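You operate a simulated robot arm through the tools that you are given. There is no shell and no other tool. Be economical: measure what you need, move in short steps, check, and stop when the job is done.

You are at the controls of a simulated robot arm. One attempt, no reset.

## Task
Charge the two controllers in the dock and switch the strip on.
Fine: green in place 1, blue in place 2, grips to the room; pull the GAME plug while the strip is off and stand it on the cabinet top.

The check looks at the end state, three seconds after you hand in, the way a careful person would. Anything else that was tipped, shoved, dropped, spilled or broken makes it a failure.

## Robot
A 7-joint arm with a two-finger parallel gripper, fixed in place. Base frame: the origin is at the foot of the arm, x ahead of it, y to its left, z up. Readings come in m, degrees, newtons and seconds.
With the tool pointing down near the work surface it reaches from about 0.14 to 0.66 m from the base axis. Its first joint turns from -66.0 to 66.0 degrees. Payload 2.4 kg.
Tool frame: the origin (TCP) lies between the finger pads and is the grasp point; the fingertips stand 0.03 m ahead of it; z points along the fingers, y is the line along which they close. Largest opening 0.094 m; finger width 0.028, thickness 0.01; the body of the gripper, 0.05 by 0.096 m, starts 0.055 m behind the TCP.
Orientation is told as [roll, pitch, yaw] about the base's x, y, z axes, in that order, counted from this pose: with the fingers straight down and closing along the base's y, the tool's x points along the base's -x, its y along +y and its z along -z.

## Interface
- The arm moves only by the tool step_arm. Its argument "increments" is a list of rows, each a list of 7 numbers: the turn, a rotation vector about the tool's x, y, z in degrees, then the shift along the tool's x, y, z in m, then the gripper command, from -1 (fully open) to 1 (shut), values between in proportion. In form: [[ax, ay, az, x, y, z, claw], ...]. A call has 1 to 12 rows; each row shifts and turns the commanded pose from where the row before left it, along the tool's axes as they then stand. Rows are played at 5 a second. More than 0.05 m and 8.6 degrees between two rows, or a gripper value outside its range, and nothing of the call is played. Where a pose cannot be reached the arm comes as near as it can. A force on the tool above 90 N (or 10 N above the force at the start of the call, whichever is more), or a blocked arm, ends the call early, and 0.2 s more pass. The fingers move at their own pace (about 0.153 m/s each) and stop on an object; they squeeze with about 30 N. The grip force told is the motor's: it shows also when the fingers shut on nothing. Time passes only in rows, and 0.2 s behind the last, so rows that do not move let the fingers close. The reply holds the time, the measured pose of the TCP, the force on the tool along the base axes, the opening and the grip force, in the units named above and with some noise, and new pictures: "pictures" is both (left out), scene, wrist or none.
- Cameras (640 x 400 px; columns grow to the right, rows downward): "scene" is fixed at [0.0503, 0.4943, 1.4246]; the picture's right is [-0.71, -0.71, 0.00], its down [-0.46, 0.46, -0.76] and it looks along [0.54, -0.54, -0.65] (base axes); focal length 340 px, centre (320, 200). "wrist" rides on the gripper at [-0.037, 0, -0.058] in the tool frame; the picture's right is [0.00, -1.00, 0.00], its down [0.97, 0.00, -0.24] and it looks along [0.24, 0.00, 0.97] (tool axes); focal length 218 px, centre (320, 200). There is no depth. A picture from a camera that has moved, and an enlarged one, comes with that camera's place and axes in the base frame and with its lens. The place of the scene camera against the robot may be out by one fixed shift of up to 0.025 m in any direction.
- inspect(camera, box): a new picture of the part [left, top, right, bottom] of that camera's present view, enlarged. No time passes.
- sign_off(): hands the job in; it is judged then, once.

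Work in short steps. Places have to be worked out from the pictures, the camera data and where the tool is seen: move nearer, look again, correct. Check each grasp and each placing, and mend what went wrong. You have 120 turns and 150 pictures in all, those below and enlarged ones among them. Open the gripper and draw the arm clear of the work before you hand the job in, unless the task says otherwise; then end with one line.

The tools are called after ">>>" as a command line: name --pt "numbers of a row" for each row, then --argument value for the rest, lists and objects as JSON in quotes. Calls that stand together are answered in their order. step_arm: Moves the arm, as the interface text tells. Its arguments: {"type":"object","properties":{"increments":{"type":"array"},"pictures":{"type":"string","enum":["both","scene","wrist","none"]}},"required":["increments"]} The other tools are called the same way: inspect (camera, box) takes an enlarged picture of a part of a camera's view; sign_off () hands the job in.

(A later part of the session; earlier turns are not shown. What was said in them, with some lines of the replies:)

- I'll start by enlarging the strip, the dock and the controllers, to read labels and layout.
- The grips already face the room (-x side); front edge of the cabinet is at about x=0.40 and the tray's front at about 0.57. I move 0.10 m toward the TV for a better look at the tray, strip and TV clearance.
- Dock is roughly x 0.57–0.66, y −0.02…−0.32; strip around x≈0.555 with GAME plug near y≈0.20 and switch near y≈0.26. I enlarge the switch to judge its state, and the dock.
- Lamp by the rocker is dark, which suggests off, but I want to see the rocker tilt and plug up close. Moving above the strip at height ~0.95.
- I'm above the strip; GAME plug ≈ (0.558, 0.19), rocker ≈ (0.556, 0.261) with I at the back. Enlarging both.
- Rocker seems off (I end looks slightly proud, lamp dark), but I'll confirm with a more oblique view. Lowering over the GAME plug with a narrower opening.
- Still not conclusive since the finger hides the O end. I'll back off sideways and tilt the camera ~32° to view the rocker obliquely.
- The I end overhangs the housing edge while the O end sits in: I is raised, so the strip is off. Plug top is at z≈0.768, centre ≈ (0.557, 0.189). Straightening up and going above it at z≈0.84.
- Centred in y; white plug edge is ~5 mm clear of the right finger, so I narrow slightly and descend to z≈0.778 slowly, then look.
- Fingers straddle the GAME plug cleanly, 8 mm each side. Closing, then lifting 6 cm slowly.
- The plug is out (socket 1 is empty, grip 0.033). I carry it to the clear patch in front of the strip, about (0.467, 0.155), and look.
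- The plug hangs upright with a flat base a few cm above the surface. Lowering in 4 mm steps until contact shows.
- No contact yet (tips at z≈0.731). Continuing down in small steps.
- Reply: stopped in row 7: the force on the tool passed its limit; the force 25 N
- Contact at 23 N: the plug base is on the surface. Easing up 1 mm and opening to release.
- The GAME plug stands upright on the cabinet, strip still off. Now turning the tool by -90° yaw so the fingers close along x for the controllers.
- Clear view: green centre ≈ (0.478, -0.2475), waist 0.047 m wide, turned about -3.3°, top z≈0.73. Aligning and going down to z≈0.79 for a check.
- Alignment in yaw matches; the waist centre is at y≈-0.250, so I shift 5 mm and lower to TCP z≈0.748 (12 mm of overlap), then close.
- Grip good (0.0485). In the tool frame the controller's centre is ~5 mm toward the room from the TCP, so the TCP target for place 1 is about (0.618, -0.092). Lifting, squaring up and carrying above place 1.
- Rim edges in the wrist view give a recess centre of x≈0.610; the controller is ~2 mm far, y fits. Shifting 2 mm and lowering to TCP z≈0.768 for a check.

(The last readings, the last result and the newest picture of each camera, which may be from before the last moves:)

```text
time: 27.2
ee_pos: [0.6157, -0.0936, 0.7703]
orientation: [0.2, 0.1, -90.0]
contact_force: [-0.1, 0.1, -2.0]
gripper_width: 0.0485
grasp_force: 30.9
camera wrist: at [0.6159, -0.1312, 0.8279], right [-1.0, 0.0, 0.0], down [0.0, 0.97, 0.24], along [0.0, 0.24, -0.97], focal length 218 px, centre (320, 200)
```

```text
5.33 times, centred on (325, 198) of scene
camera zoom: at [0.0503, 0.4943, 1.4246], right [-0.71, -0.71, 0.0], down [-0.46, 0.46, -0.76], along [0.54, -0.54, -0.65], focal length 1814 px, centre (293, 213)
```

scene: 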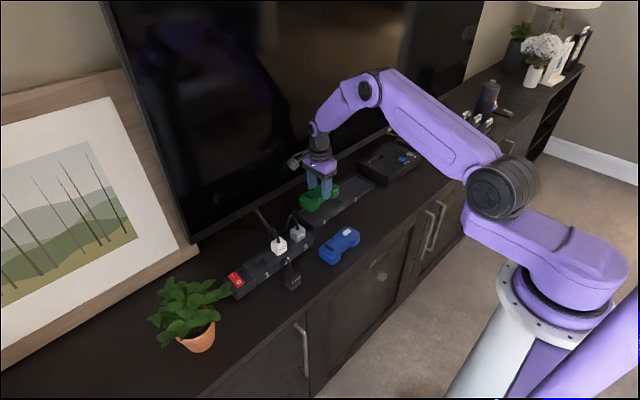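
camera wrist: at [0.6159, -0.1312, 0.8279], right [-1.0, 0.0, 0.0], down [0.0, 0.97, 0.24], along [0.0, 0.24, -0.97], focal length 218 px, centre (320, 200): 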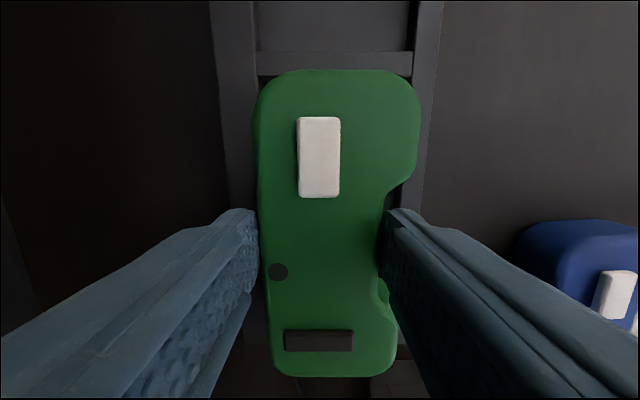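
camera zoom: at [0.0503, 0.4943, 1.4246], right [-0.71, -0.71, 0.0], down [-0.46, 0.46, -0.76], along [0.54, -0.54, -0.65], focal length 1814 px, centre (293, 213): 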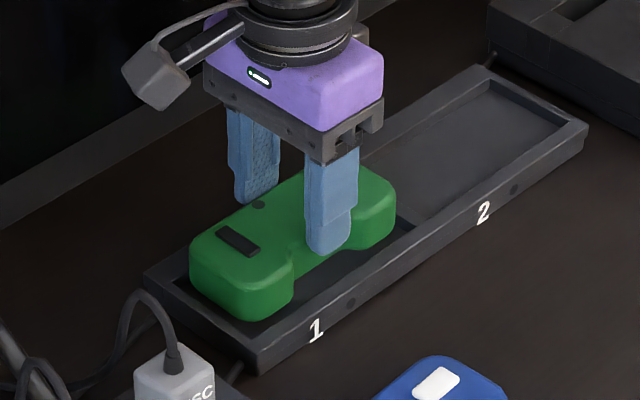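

Gaps are even on all four sides. Lowering in small steps to contact.

>>> step_arm --pt "0 0 0 0 0 0.005 1" --pt "0 0 0 0 0 0.003 1" --pt "0 0 0 0 0 0.002 1" --pt "0 0 0 0 0 0.002 1" --pt "0 0 0 0 0 0.002 1" --pt "0 0 0 0 0 0.002 1" --pt "0 0 0 0 0 0.002 1" --pt "0 0 0 0 0 0.002 1" --pt "0 0 0 0 0 0 1" --pictures "none"

>>> inspect --camera "scene" --box '[280, 160, 370, 235]'

```text
time: 29.2
ee_pos: [0.6174, -0.093, 0.7519]
orientation: [0.5, 0.0, -90.0]
contact_force: [1.2, -0.7, 27.6]
gripper_width: 0.0486
grasp_force: 30.4
```

```text
5.33 times, centred on (325, 198) of scene
camera zoom: at [0.0497, 0.4943, 1.4246], right [-0.71, -0.71, 0.0], down [-0.46, 0.46, -0.76], along [0.54, -0.54, -0.65], focal length 1814 px, centre (293, 213)
```

zoom: 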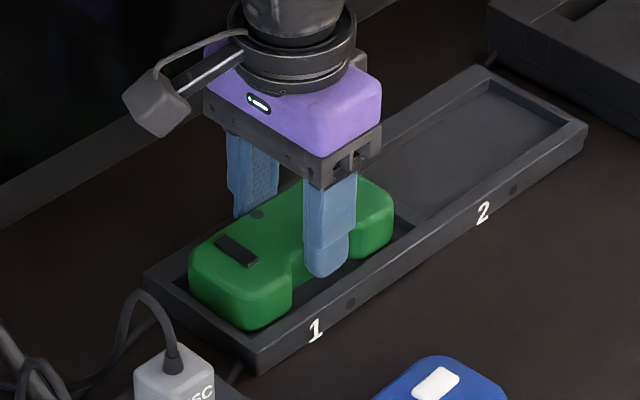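

Seated at TCP z≈0.752 with 27 N. Easing 1 mm, opening a little, and rising straight.

>>> step_arm --pt "0 0 0 0 0 -0.001 1" --pt "0 0 0 0 0 0 -0.3" --pt "0 0 0 0 0 0 -0.4" --pt "0 0 0 0 0 0 -0.4" --pt "0 0 0 0 0 -0.02 -0.4" --pt "0 0 0 0 0 -0.04 -0.4" --pt "0 0 0 0 0 -0.04 -1" --pt "0 0 0 0 0 0 -1"

>>> inspect --camera "scene" --box '[280, 160, 370, 235]'

```text
time: 31.0
ee_pos: [0.6133, -0.0934, 0.8508]
orientation: [0.2, 0.1, -90.0]
contact_force: [0.5, 0.3, 0.0]
gripper_width: 0.0939
grasp_force: 0.1
camera wrist: at [0.615, -0.1314, 0.9092], right [-1.0, 0.0, 0.0], down [0.0, 0.97, 0.24], along [0.0, 0.24, -0.97], focal length 218 px, centre (320, 200)
```

scene: 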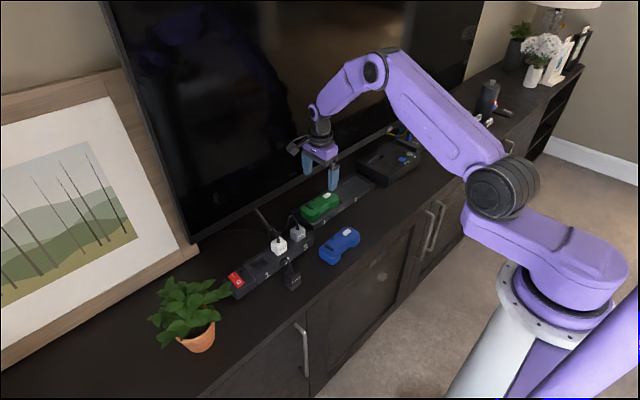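
wrist: 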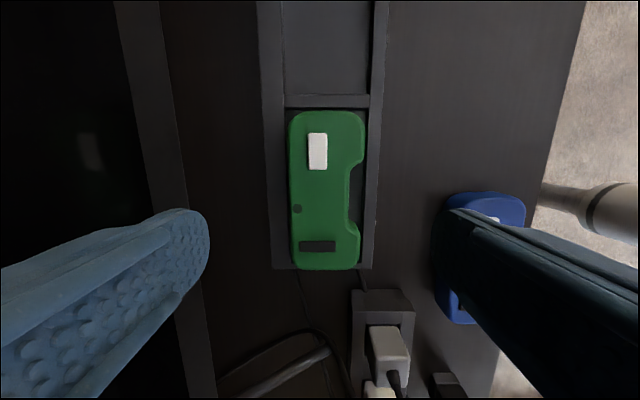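

```text
5.33 times, centred on (325, 198) of scene
camera zoom: at [0.0503, 0.4943, 1.4246], right [-0.71, -0.71, 0.0], down [-0.46, 0.46, -0.76], along [0.54, -0.54, -0.65], focal length 1814 px, centre (293, 213)
```

zoom: 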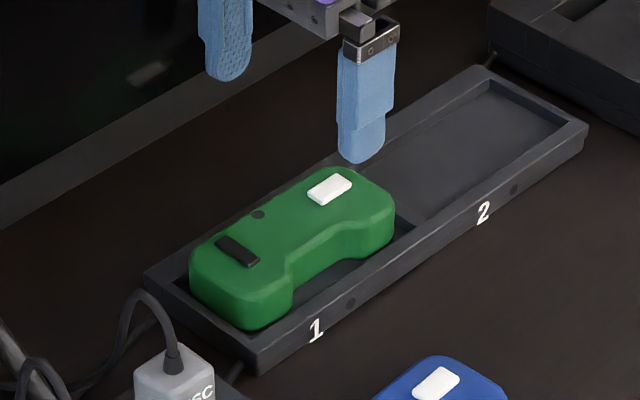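

Green is released in place 1. Checking it sits flat and inside the rim on all sides.

>>> inspect --camera "wrist" --box '[250, 85, 400, 285]'

>>> inspect --camera "scene" --box '[295, 180, 355, 232]'

```text
2.00 times, centred on (325, 185) of wrist
camera zoom: at [0.615, -0.1314, 0.9092], right [-1.0, 0.0, 0.0], down [0.0, 0.97, 0.24], along [0.0, 0.24, -0.97], focal length 436 px, centre (310, 230)
```

zoom: 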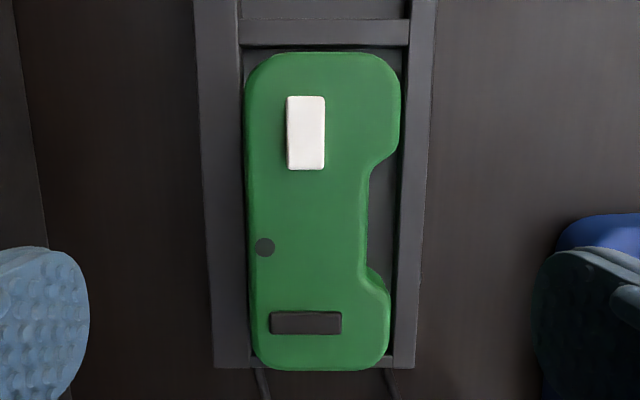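

```text
7.69 times, centred on (325, 206) of scene
camera zoom: at [0.0503, 0.4943, 1.4246], right [-0.71, -0.71, 0.0], down [-0.46, 0.46, -0.76], along [0.54, -0.54, -0.65], focal length 2616 px, centre (282, 154)
```

zoom: 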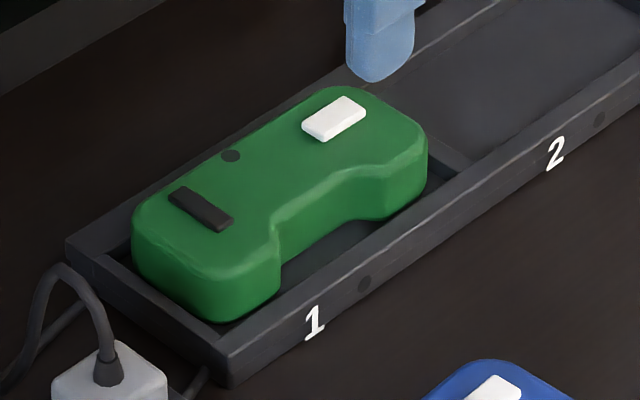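

Green sits flat inside place 1, grips to the room. Next, move above the blue controller for a top view.

>>> step_arm --pt "0 0 0 0.028 -0.0367 0 -1" --pt "0 0 0 0.028 -0.0367 0 -1" --pt "0 0 0 0.028 -0.0367 0 -1" --pt "0 0 0 0.029 -0.0367 0 -1" --pt "0 0 0 0 0 0 -1" --pictures "wrist"

>>> inspect --camera "wrist" --box '[220, 30, 420, 230]'

```text
time: 32.2
ee_pos: [0.4696, 0.0183, 0.8518]
orientation: [0.3, 0.1, -90.0]
contact_force: [0.0, -0.3, -0.2]
gripper_width: 0.094
grasp_force: 0.2
camera wrist: at [0.4688, -0.0185, 0.9099], right [-1.0, 0.0, 0.0], down [0.0, 0.97, 0.24], along [0.0, 0.24, -0.97], focal length 218 px, centre (320, 200)
```

wrist: 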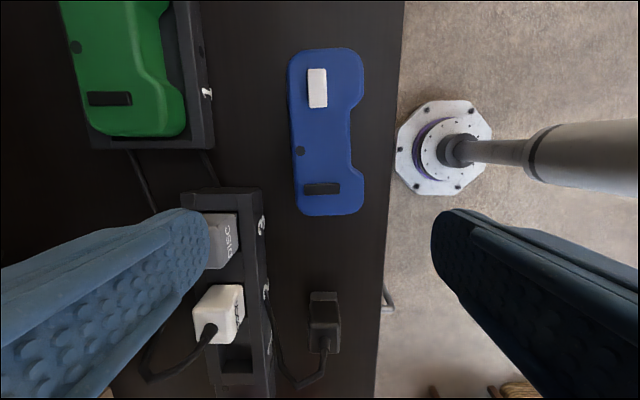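

```text
2.00 times, centred on (320, 130) of wrist
camera zoom: at [0.4688, -0.0185, 0.9099], right [-1.0, 0.0, 0.0], down [0.0, 0.97, 0.24], along [0.0, 0.24, -0.97], focal length 436 px, centre (320, 340)
```

zoom: 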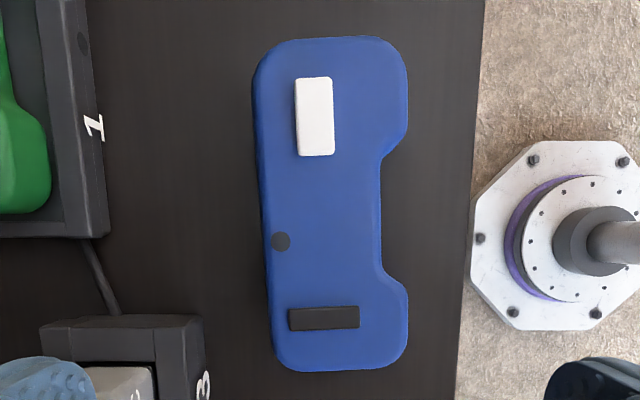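

Blue: waist centre ≈ (0.468, -0.026), yaw about +2.5°. Aligning and lowering to z≈0.79.

>>> step_arm --pt "0 0 0 -0.044 -0.0015 0 -1" --pt "0 0 -2.5 0 0 0.02 -1" --pt "0 0 0 0 0 0.02 -1" --pt "0 0 0 0 0 0.022 -1" --pt "0 0 0 0 0 0 -1" --pictures "wrist"

```text
time: 33.4
ee_pos: [0.4682, -0.0235, 0.7881]
orientation: [0.2, 0.1, -87.5]
contact_force: [0.2, -0.2, 0.9]
gripper_width: 0.0941
grasp_force: 0.1
camera wrist: at [0.4691, -0.062, 0.8466], right [-1.0, -0.04, 0.0], down [-0.04, 0.97, 0.24], along [-0.01, 0.24, -0.97], focal length 218 px, centre (320, 200)
```

wrist: 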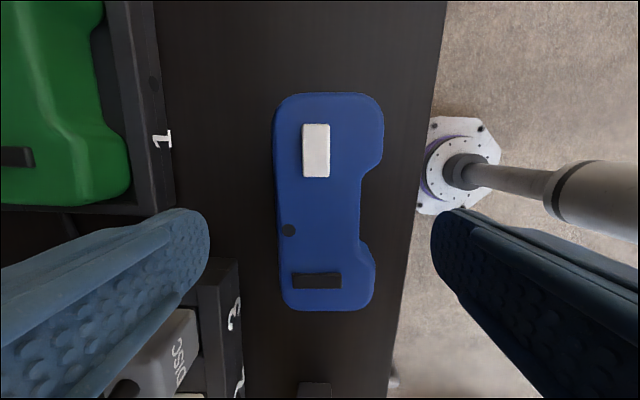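

Concavity centre is ~4.5 mm further to -y; strip end is near the back finger, so I narrow to 0.07 m, shift, descend to 0.748 and close.

>>> step_arm --pt "0 0 0 -0.0045 0 0 -0.49" --pt "0 0 0 0 0 0.013 -0.49" --pt "0 0 0 0 0 0.014 -0.49" --pt "0 0 0 0 0 0.013 -0.49" --pt "0 0 0 0 0 0 -0.1" --pt "0 0 0 0 0 0 1" --pt "0 0 0 0 0 0 1" --pt "0 0 0 0 0 0 1"

```text
time: 35.2
ee_pos: [0.4682, -0.0297, 0.749]
orientation: [0.2, 0.1, -87.5]
contact_force: [0.4, -0.3, 0.3]
gripper_width: 0.0485
grasp_force: 30.0
camera wrist: at [0.4688, -0.0664, 0.8068], right [-1.0, -0.04, 0.0], down [-0.04, 0.97, 0.24], along [-0.01, 0.24, -0.97], focal length 218 px, centre (320, 200)
```

scene: 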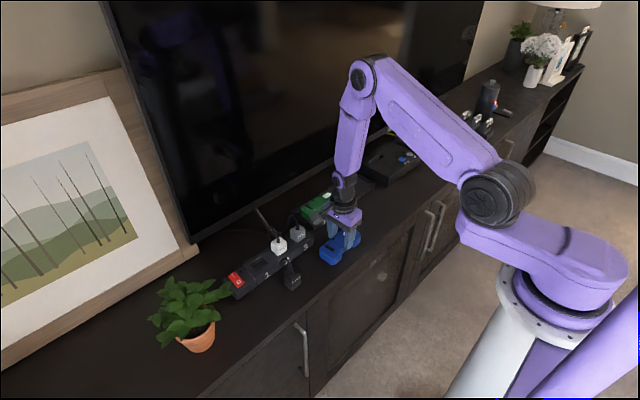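
wrist: 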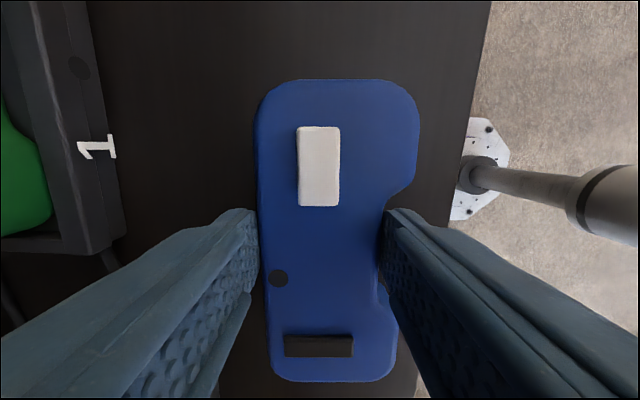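

Blue is gripped (0.0485). Lifting to z≈0.82, squaring up and carrying toward above place 2, TCP target (0.616, -0.244).

>>> step_arm --pt "0 0 0 0 0 -0.02 1" --pt "0 0 0 0 0 -0.025 1" --pt "0 0 2.5 0 0 -0.025 1" --pt "0 0 0 -0.0357 0.0247 0 1" --pt "0 0 0 -0.0357 0.0247 0 1" --pt "0 0 0 -0.0357 0.0247 0 1" --pt "0 0 0 -0.0357 0.0247 0 1" --pt "0 0 0 -0.0357 0.0247 0 1" --pt "0 0 0 -0.0357 0.0247 0 1" --pt "0 0 0 0 0 0 1"

>>> inspect --camera "scene" --box '[300, 140, 420, 240]'

```text
time: 37.4
ee_pos: [0.615, -0.242, 0.8192]
orientation: [0.2, 0.1, -90.0]
contact_force: [0.5, -0.2, -2.0]
gripper_width: 0.0485
grasp_force: 30.2
camera wrist: at [0.6158, -0.2805, 0.8773], right [-1.0, 0.0, 0.0], down [0.0, 0.97, 0.24], along [0.0, 0.24, -0.97], focal length 218 px, centre (320, 200)
```

scene: 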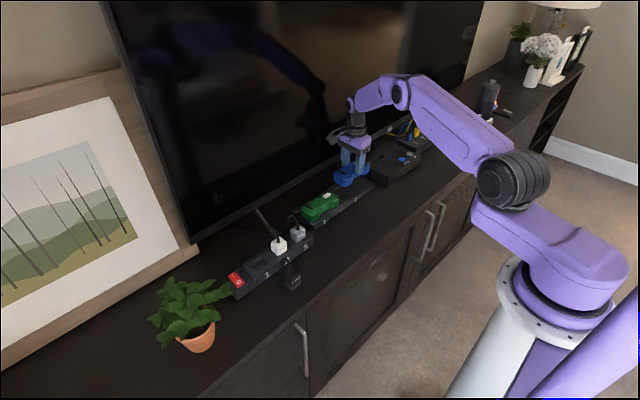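
wrist: 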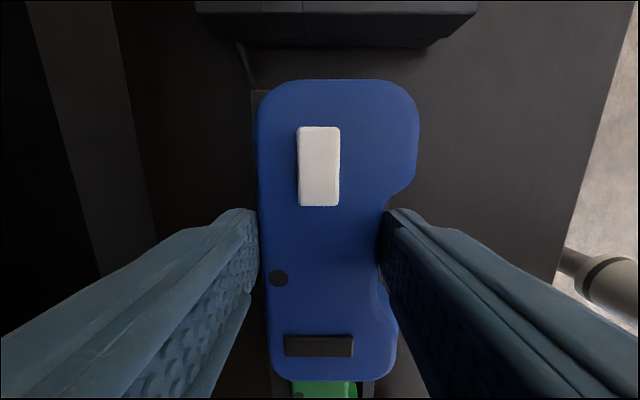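

```text
4.00 times, centred on (360, 190) of scene
camera zoom: at [0.0503, 0.4942, 1.4246], right [-0.71, -0.71, 0.0], down [-0.46, 0.46, -0.76], along [0.54, -0.54, -0.65], focal length 1360 px, centre (160, 240)
```

zoom: 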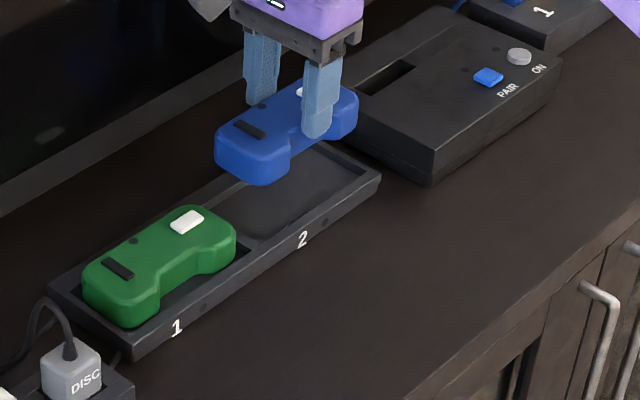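

Reached fine. Controller spans y −0.301…−0.178 against recess ≈ −0.311…−0.172, so shift 1.5 mm and lower to ≈0.77 for a check.

>>> step_arm --pt "0 0 0 -0.0015 0 0.015 1" --pt "0 0 0 0 0 0.015 1" --pt "0 0 0 0 0 0.012 1" --pt "0 0 0 0 0 0.007 1" --pt "0 0 0 0 0 0 1" --pictures "wrist"

>>> inspect --camera "scene" --box '[310, 140, 400, 215]'

```text
time: 38.6
ee_pos: [0.6158, -0.2456, 0.77]
orientation: [0.2, 0.0, -90.1]
contact_force: [0.2, 0.1, -1.8]
gripper_width: 0.0485
grasp_force: 30.0
camera wrist: at [0.6158, -0.2822, 0.8279], right [-1.0, 0.0, 0.0], down [0.0, 0.97, 0.24], along [0.0, 0.24, -0.97], focal length 218 px, centre (320, 200)
```

wrist: 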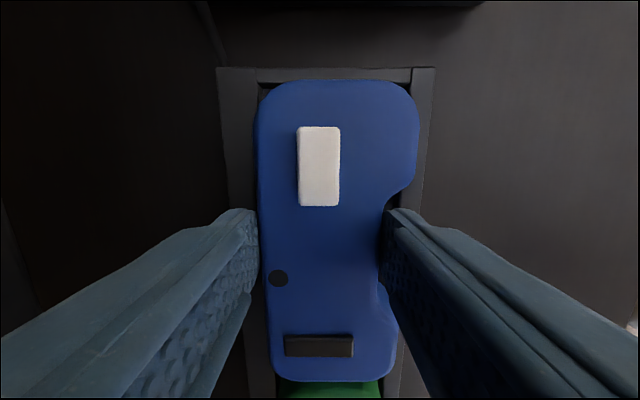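

```text
5.33 times, centred on (355, 178) of scene
camera zoom: at [0.0503, 0.4942, 1.4246], right [-0.71, -0.71, 0.0], down [-0.46, 0.46, -0.76], along [0.54, -0.54, -0.65], focal length 1814 px, centre (133, 320)
```

zoom: 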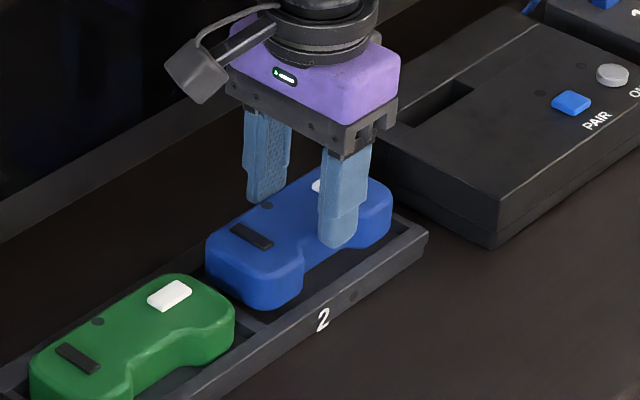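

Well aligned within the rim. Lowering to contact.

>>> step_arm --pt "0 0 0 0 0 0.005 1" --pt "0 0 0 0 0 0.003 1" --pt "0 0 0 0 0 0.002 1" --pt "0 0 0 0 0 0.002 1" --pt "0 0 0 0 0 0.002 1" --pt "0 0 0 0 0 0.002 1" --pt "0 0 0 0 0 0.002 1" --pt "0 0 0 0 0 0.0015 1" --pt "0 0 0 0 0 0 1" --pictures "none"

>>> inspect --camera "scene" --box '[310, 140, 400, 215]'

```text
time: 40.6
ee_pos: [0.6185, -0.2464, 0.7534]
orientation: [0.4, 0.0, -90.0]
contact_force: [-0.1, -2.5, 28.1]
gripper_width: 0.0488
grasp_force: 30.3
```

```text
5.33 times, centred on (355, 178) of scene
camera zoom: at [0.0497, 0.4945, 1.4246], right [-0.71, -0.71, 0.0], down [-0.46, 0.46, -0.76], along [0.54, -0.54, -0.65], focal length 1814 px, centre (133, 320)
```

zoom: 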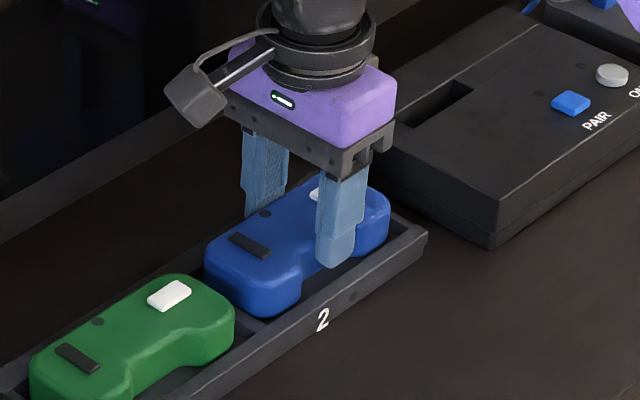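

Seated like green. Releasing and rising.

>>> step_arm --pt "0 0 0 0 0 -0.001 1" --pt "0 0 0 0 0 0 -0.3" --pt "0 0 0 0 0 0 -0.4" --pt "0 0 0 0 0 0 -0.4" --pt "0 0 0 0 0 -0.02 -0.4" --pt "0 0 0 0 0 -0.04 -0.4" --pt "0 0 0 0 0 -0.045 -0.4" --pt "0 0 0 0 0 0 -0.4"

>>> inspect --camera "scene" --box '[290, 145, 390, 235]'

```text
time: 42.4
ee_pos: [0.6146, -0.2446, 0.8553]
orientation: [0.1, 0.1, -90.0]
contact_force: [-0.8, 0.5, 0.0]
gripper_width: 0.066
grasp_force: 0.1
camera wrist: at [0.6145, -0.2825, 0.9141], right [-1.0, 0.0, 0.0], down [0.0, 0.97, 0.24], along [0.0, 0.24, -0.97], focal length 218 px, centre (320, 200)
```

scene: 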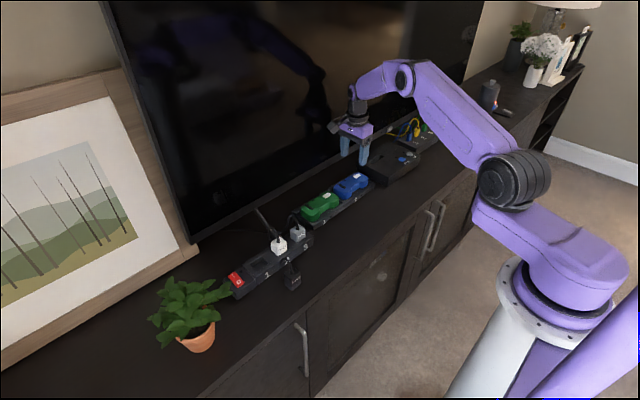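
wrist: 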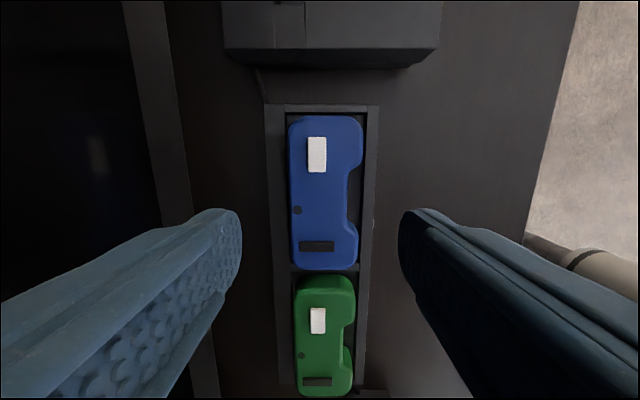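

```text
4.44 times, centred on (340, 190) of scene
camera zoom: at [0.0503, 0.4943, 1.4246], right [-0.71, -0.71, 0.0], down [-0.46, 0.46, -0.76], along [0.54, -0.54, -0.65], focal length 1512 px, centre (231, 244)
```

zoom: 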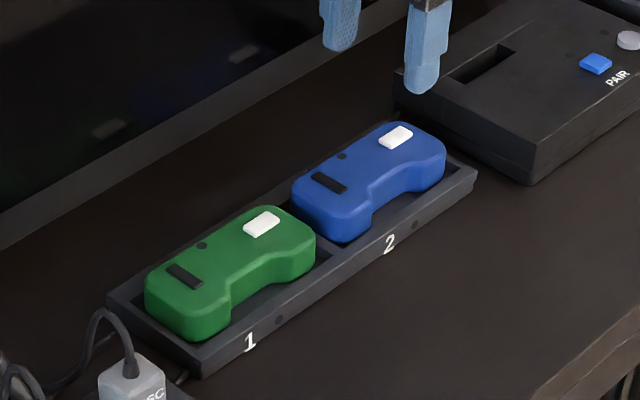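

Both controllers are flat in their places with grips to the room. Now the switch: rocker x 0.535–0.576, y≈0.261, I end at the back. Moving over it with closed fingers.

>>> step_arm --pt "0 0 0 0.046 -0.0042 0 0" --pt "0 0 0 0.046 -0.0042 0 1" --pt "0 0 0 0.046 -0.0042 0 1" --pt "0 0 0 0.046 -0.0042 0 1" --pt "0 0 0 0.046 -0.0042 0 1" --pt "0 0 0 0.046 -0.0042 0 1" --pt "0 0 0 0.046 -0.0042 0 1" --pt "0 0 0 0.046 -0.0042 0 1" --pt "0 0 0 0.046 -0.0042 0 1" --pt "0 0 0 0.046 -0.0042 0 1" --pt "0 0 0 0.046 -0.0036 0 1" --pt "0 0 0 0 0 0 1"

>>> inspect --camera "scene" --box '[205, 225, 295, 300]'

```text
time: 45.0
ee_pos: [0.5707, 0.2622, 0.8573]
orientation: [0.2, 0.1, -90.0]
contact_force: [-0.2, -1.6, 0.3]
gripper_width: 0.0
grasp_force: 29.8
camera wrist: at [0.5711, 0.2239, 0.9157], right [-1.0, 0.0, 0.0], down [0.0, 0.97, 0.24], along [0.0, 0.24, -0.97], focal length 218 px, centre (320, 200)
```

scene: 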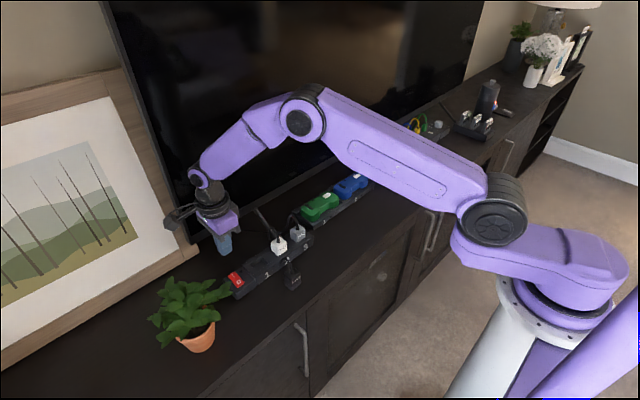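
wrist: 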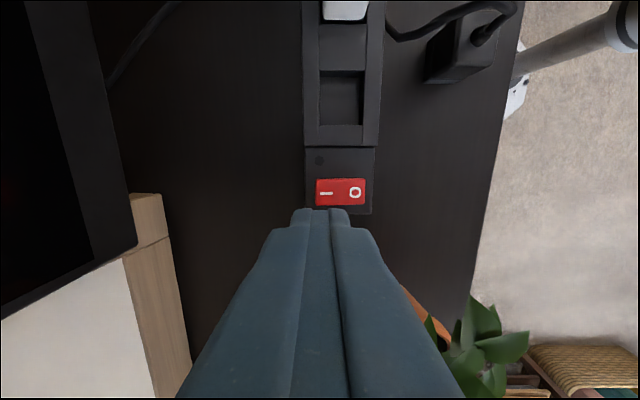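

```text
5.33 times, centred on (250, 262) of scene
camera zoom: at [0.0502, 0.4943, 1.4246], right [-0.71, -0.71, 0.0], down [-0.46, 0.46, -0.76], along [0.54, -0.54, -0.65], focal length 1814 px, centre (693, -133)
```

zoom: 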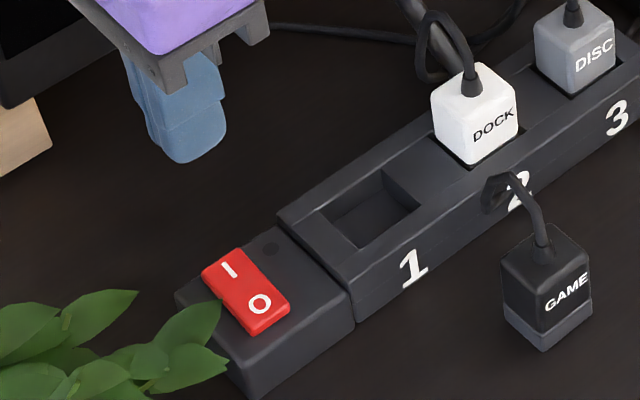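

Rocker confirmed at (0.554, 0.260); I end at x≈0.572. Descending near it.

>>> step_arm --pt "0 0 0 -0.002 -0.001 0.03 1" --pt "0 0 0 0 0 0.03 1" --pt "0 0 0 0 0 0.012 1" --pt "0 0 0 0 0 0 1" --pictures "wrist"

>>> inspect --camera "scene" --box '[205, 225, 295, 300]'

```text
time: 46.0
ee_pos: [0.5689, 0.2603, 0.7841]
orientation: [0.2, 0.1, -90.0]
contact_force: [0.7, 0.1, -0.2]
gripper_width: 0.0
grasp_force: 30.1
camera wrist: at [0.5698, 0.222, 0.8432], right [-1.0, 0.0, 0.0], down [0.0, 0.97, 0.24], along [0.0, 0.24, -0.97], focal length 218 px, centre (320, 200)
```

wrist: 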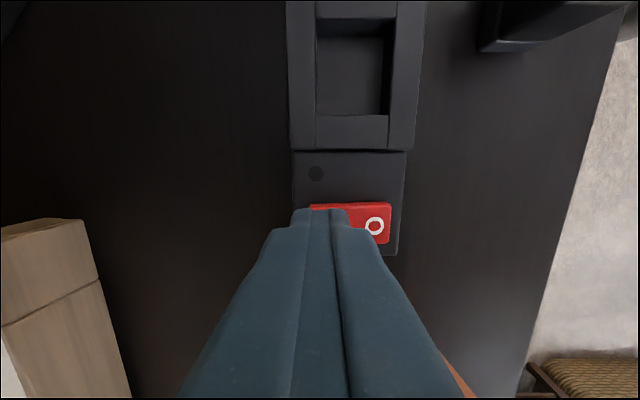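

```text
5.33 times, centred on (250, 262) of scene
camera zoom: at [0.0503, 0.4943, 1.4246], right [-0.71, -0.71, 0.0], down [-0.46, 0.46, -0.76], along [0.54, -0.54, -0.65], focal length 1814 px, centre (693, -133)
```

zoom: 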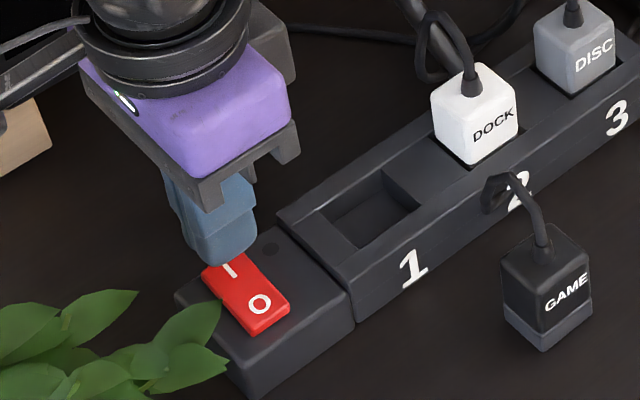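

Tips are just above the I end. Pressing down in 2 mm steps.

>>> step_arm --pt "0 0 0 0 0 0.003 1" --pt "0 0 0 0 0 0.003 1" --pt "0 0 0 0 0 0.002 1" --pt "0 0 0 0 0 0.002 1" --pt "0 0 0 0 0 0.002 1" --pt "0 0 0 0 0 0.002 1" --pt "0 0 0 0 0 0 1" --pictures "wrist"

>>> inspect --camera "scene" --box '[205, 225, 295, 300]'

```text
time: 47.6
ee_pos: [0.5689, 0.2586, 0.7704]
orientation: [0.3, 0.1, -90.0]
contact_force: [0.4, 0.8, -0.2]
gripper_width: 0.0002
grasp_force: 30.0
camera wrist: at [0.5691, 0.2217, 0.8291], right [-1.0, 0.0, 0.0], down [0.0, 0.97, 0.24], along [0.0, 0.24, -0.97], focal length 218 px, centre (320, 200)
```

wrist: 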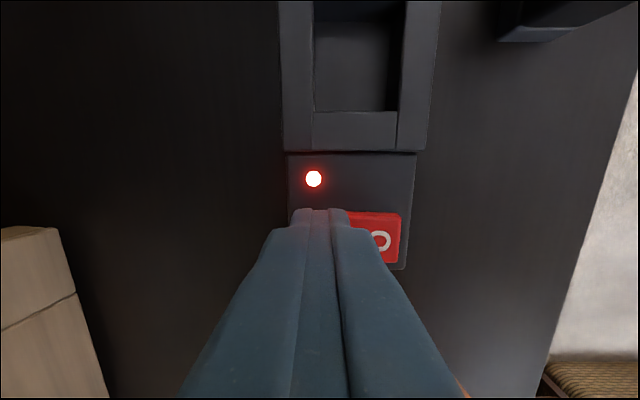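

```text
5.33 times, centred on (250, 262) of scene
camera zoom: at [0.0503, 0.4943, 1.4246], right [-0.71, -0.71, 0.0], down [-0.46, 0.46, -0.76], along [0.54, -0.54, -0.65], focal length 1814 px, centre (693, -133)
```

zoom: 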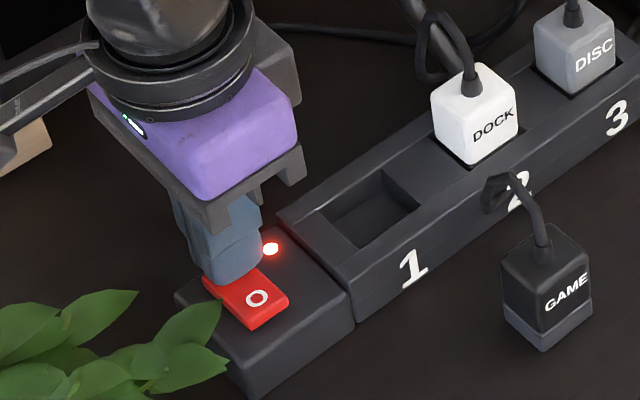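

The lamp is lit and the rocker flipped. Rising well clear, opening the gripper, and drawing back toward the room.

>>> step_arm --pt "0 0 0 0 0 -0.03 1" --pt "0 0 0 0 0 -0.045 1" --pt "0 0 0 0 0 -0.045 0" --pt "0 0 0 0 -0.02 -0.045 -1" --pt "0 0 0 0 -0.045 -0.02 -1" --pt "0 0 0 0 -0.045 0 -1" --pt "0 0 0 0 -0.045 0 -1" --pt "0 0 0 0 0 0 -1"

>>> inspect --camera "scene" --box '[215, 150, 395, 300]'

>>> inspect --camera "scene" --box '[290, 160, 385, 235]'

```text
time: 49.4
ee_pos: [0.4125, 0.2587, 0.9552]
orientation: [0.1, 0.2, -90.1]
contact_force: [-0.5, 0.9, 0.2]
gripper_width: 0.094
grasp_force: 0.0
camera wrist: at [0.4126, 0.2214, 1.0131], right [-1.0, 0.0, 0.0], down [0.0, 0.97, 0.24], along [0.0, 0.24, -0.97], focal length 218 px, centre (320, 200)
```

scene: 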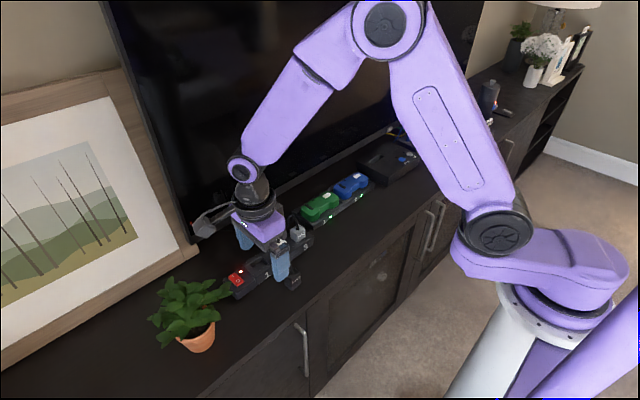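
wrist: 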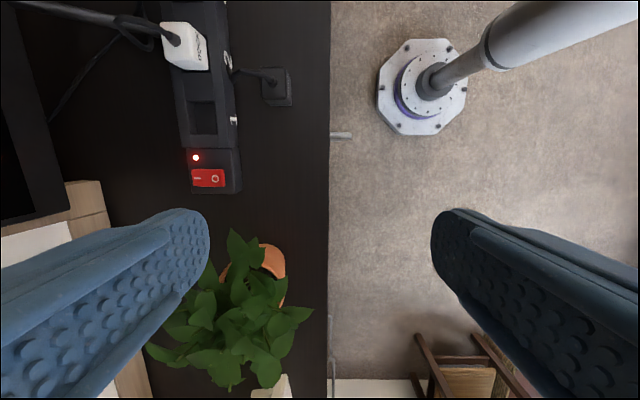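

```text
2.67 times, centred on (305, 225) of scene
camera zoom: at [0.0502, 0.4943, 1.4246], right [-0.71, -0.71, 0.0], down [-0.46, 0.46, -0.76], along [0.54, -0.54, -0.65], focal length 907 px, centre (360, 133)
```

zoom: 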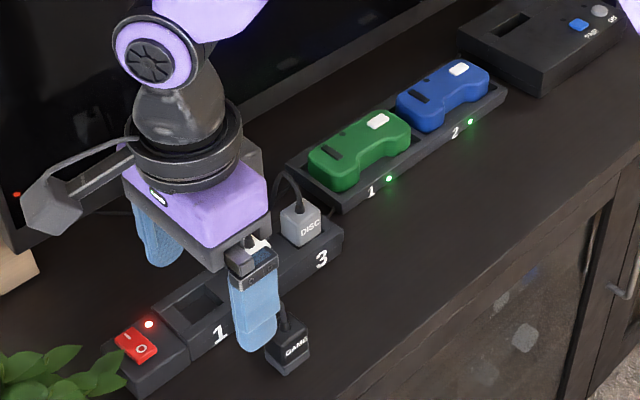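

```text
5.33 times, centred on (338, 198) of scene
camera zoom: at [0.0502, 0.4943, 1.4246], right [-0.71, -0.71, 0.0], down [-0.46, 0.46, -0.76], along [0.54, -0.54, -0.65], focal length 1814 px, centre (227, 213)
```

zoom: 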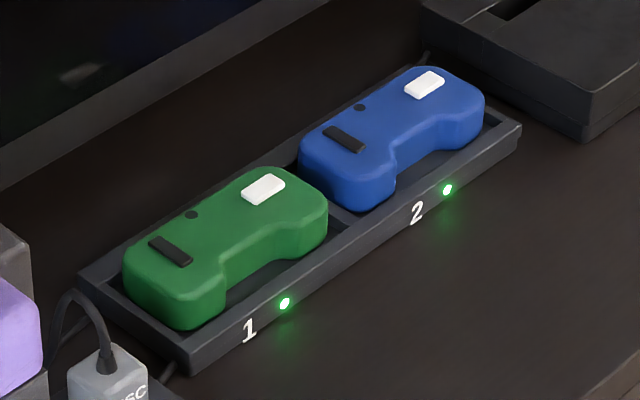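

Both charge lamps are green, the strip lamp is lit, the GAME plug stands upright, and the arm is clear with the gripper open. Handing in.

>>> sign_off

```text
The job is handed in.
```

The job is handed in: green is in place 1 and blue in place 2 with grips to the room and both charge lamps lit, the GAME plug was pulled while the strip was off and stands upright on the cabinet top, and the strip is now on.
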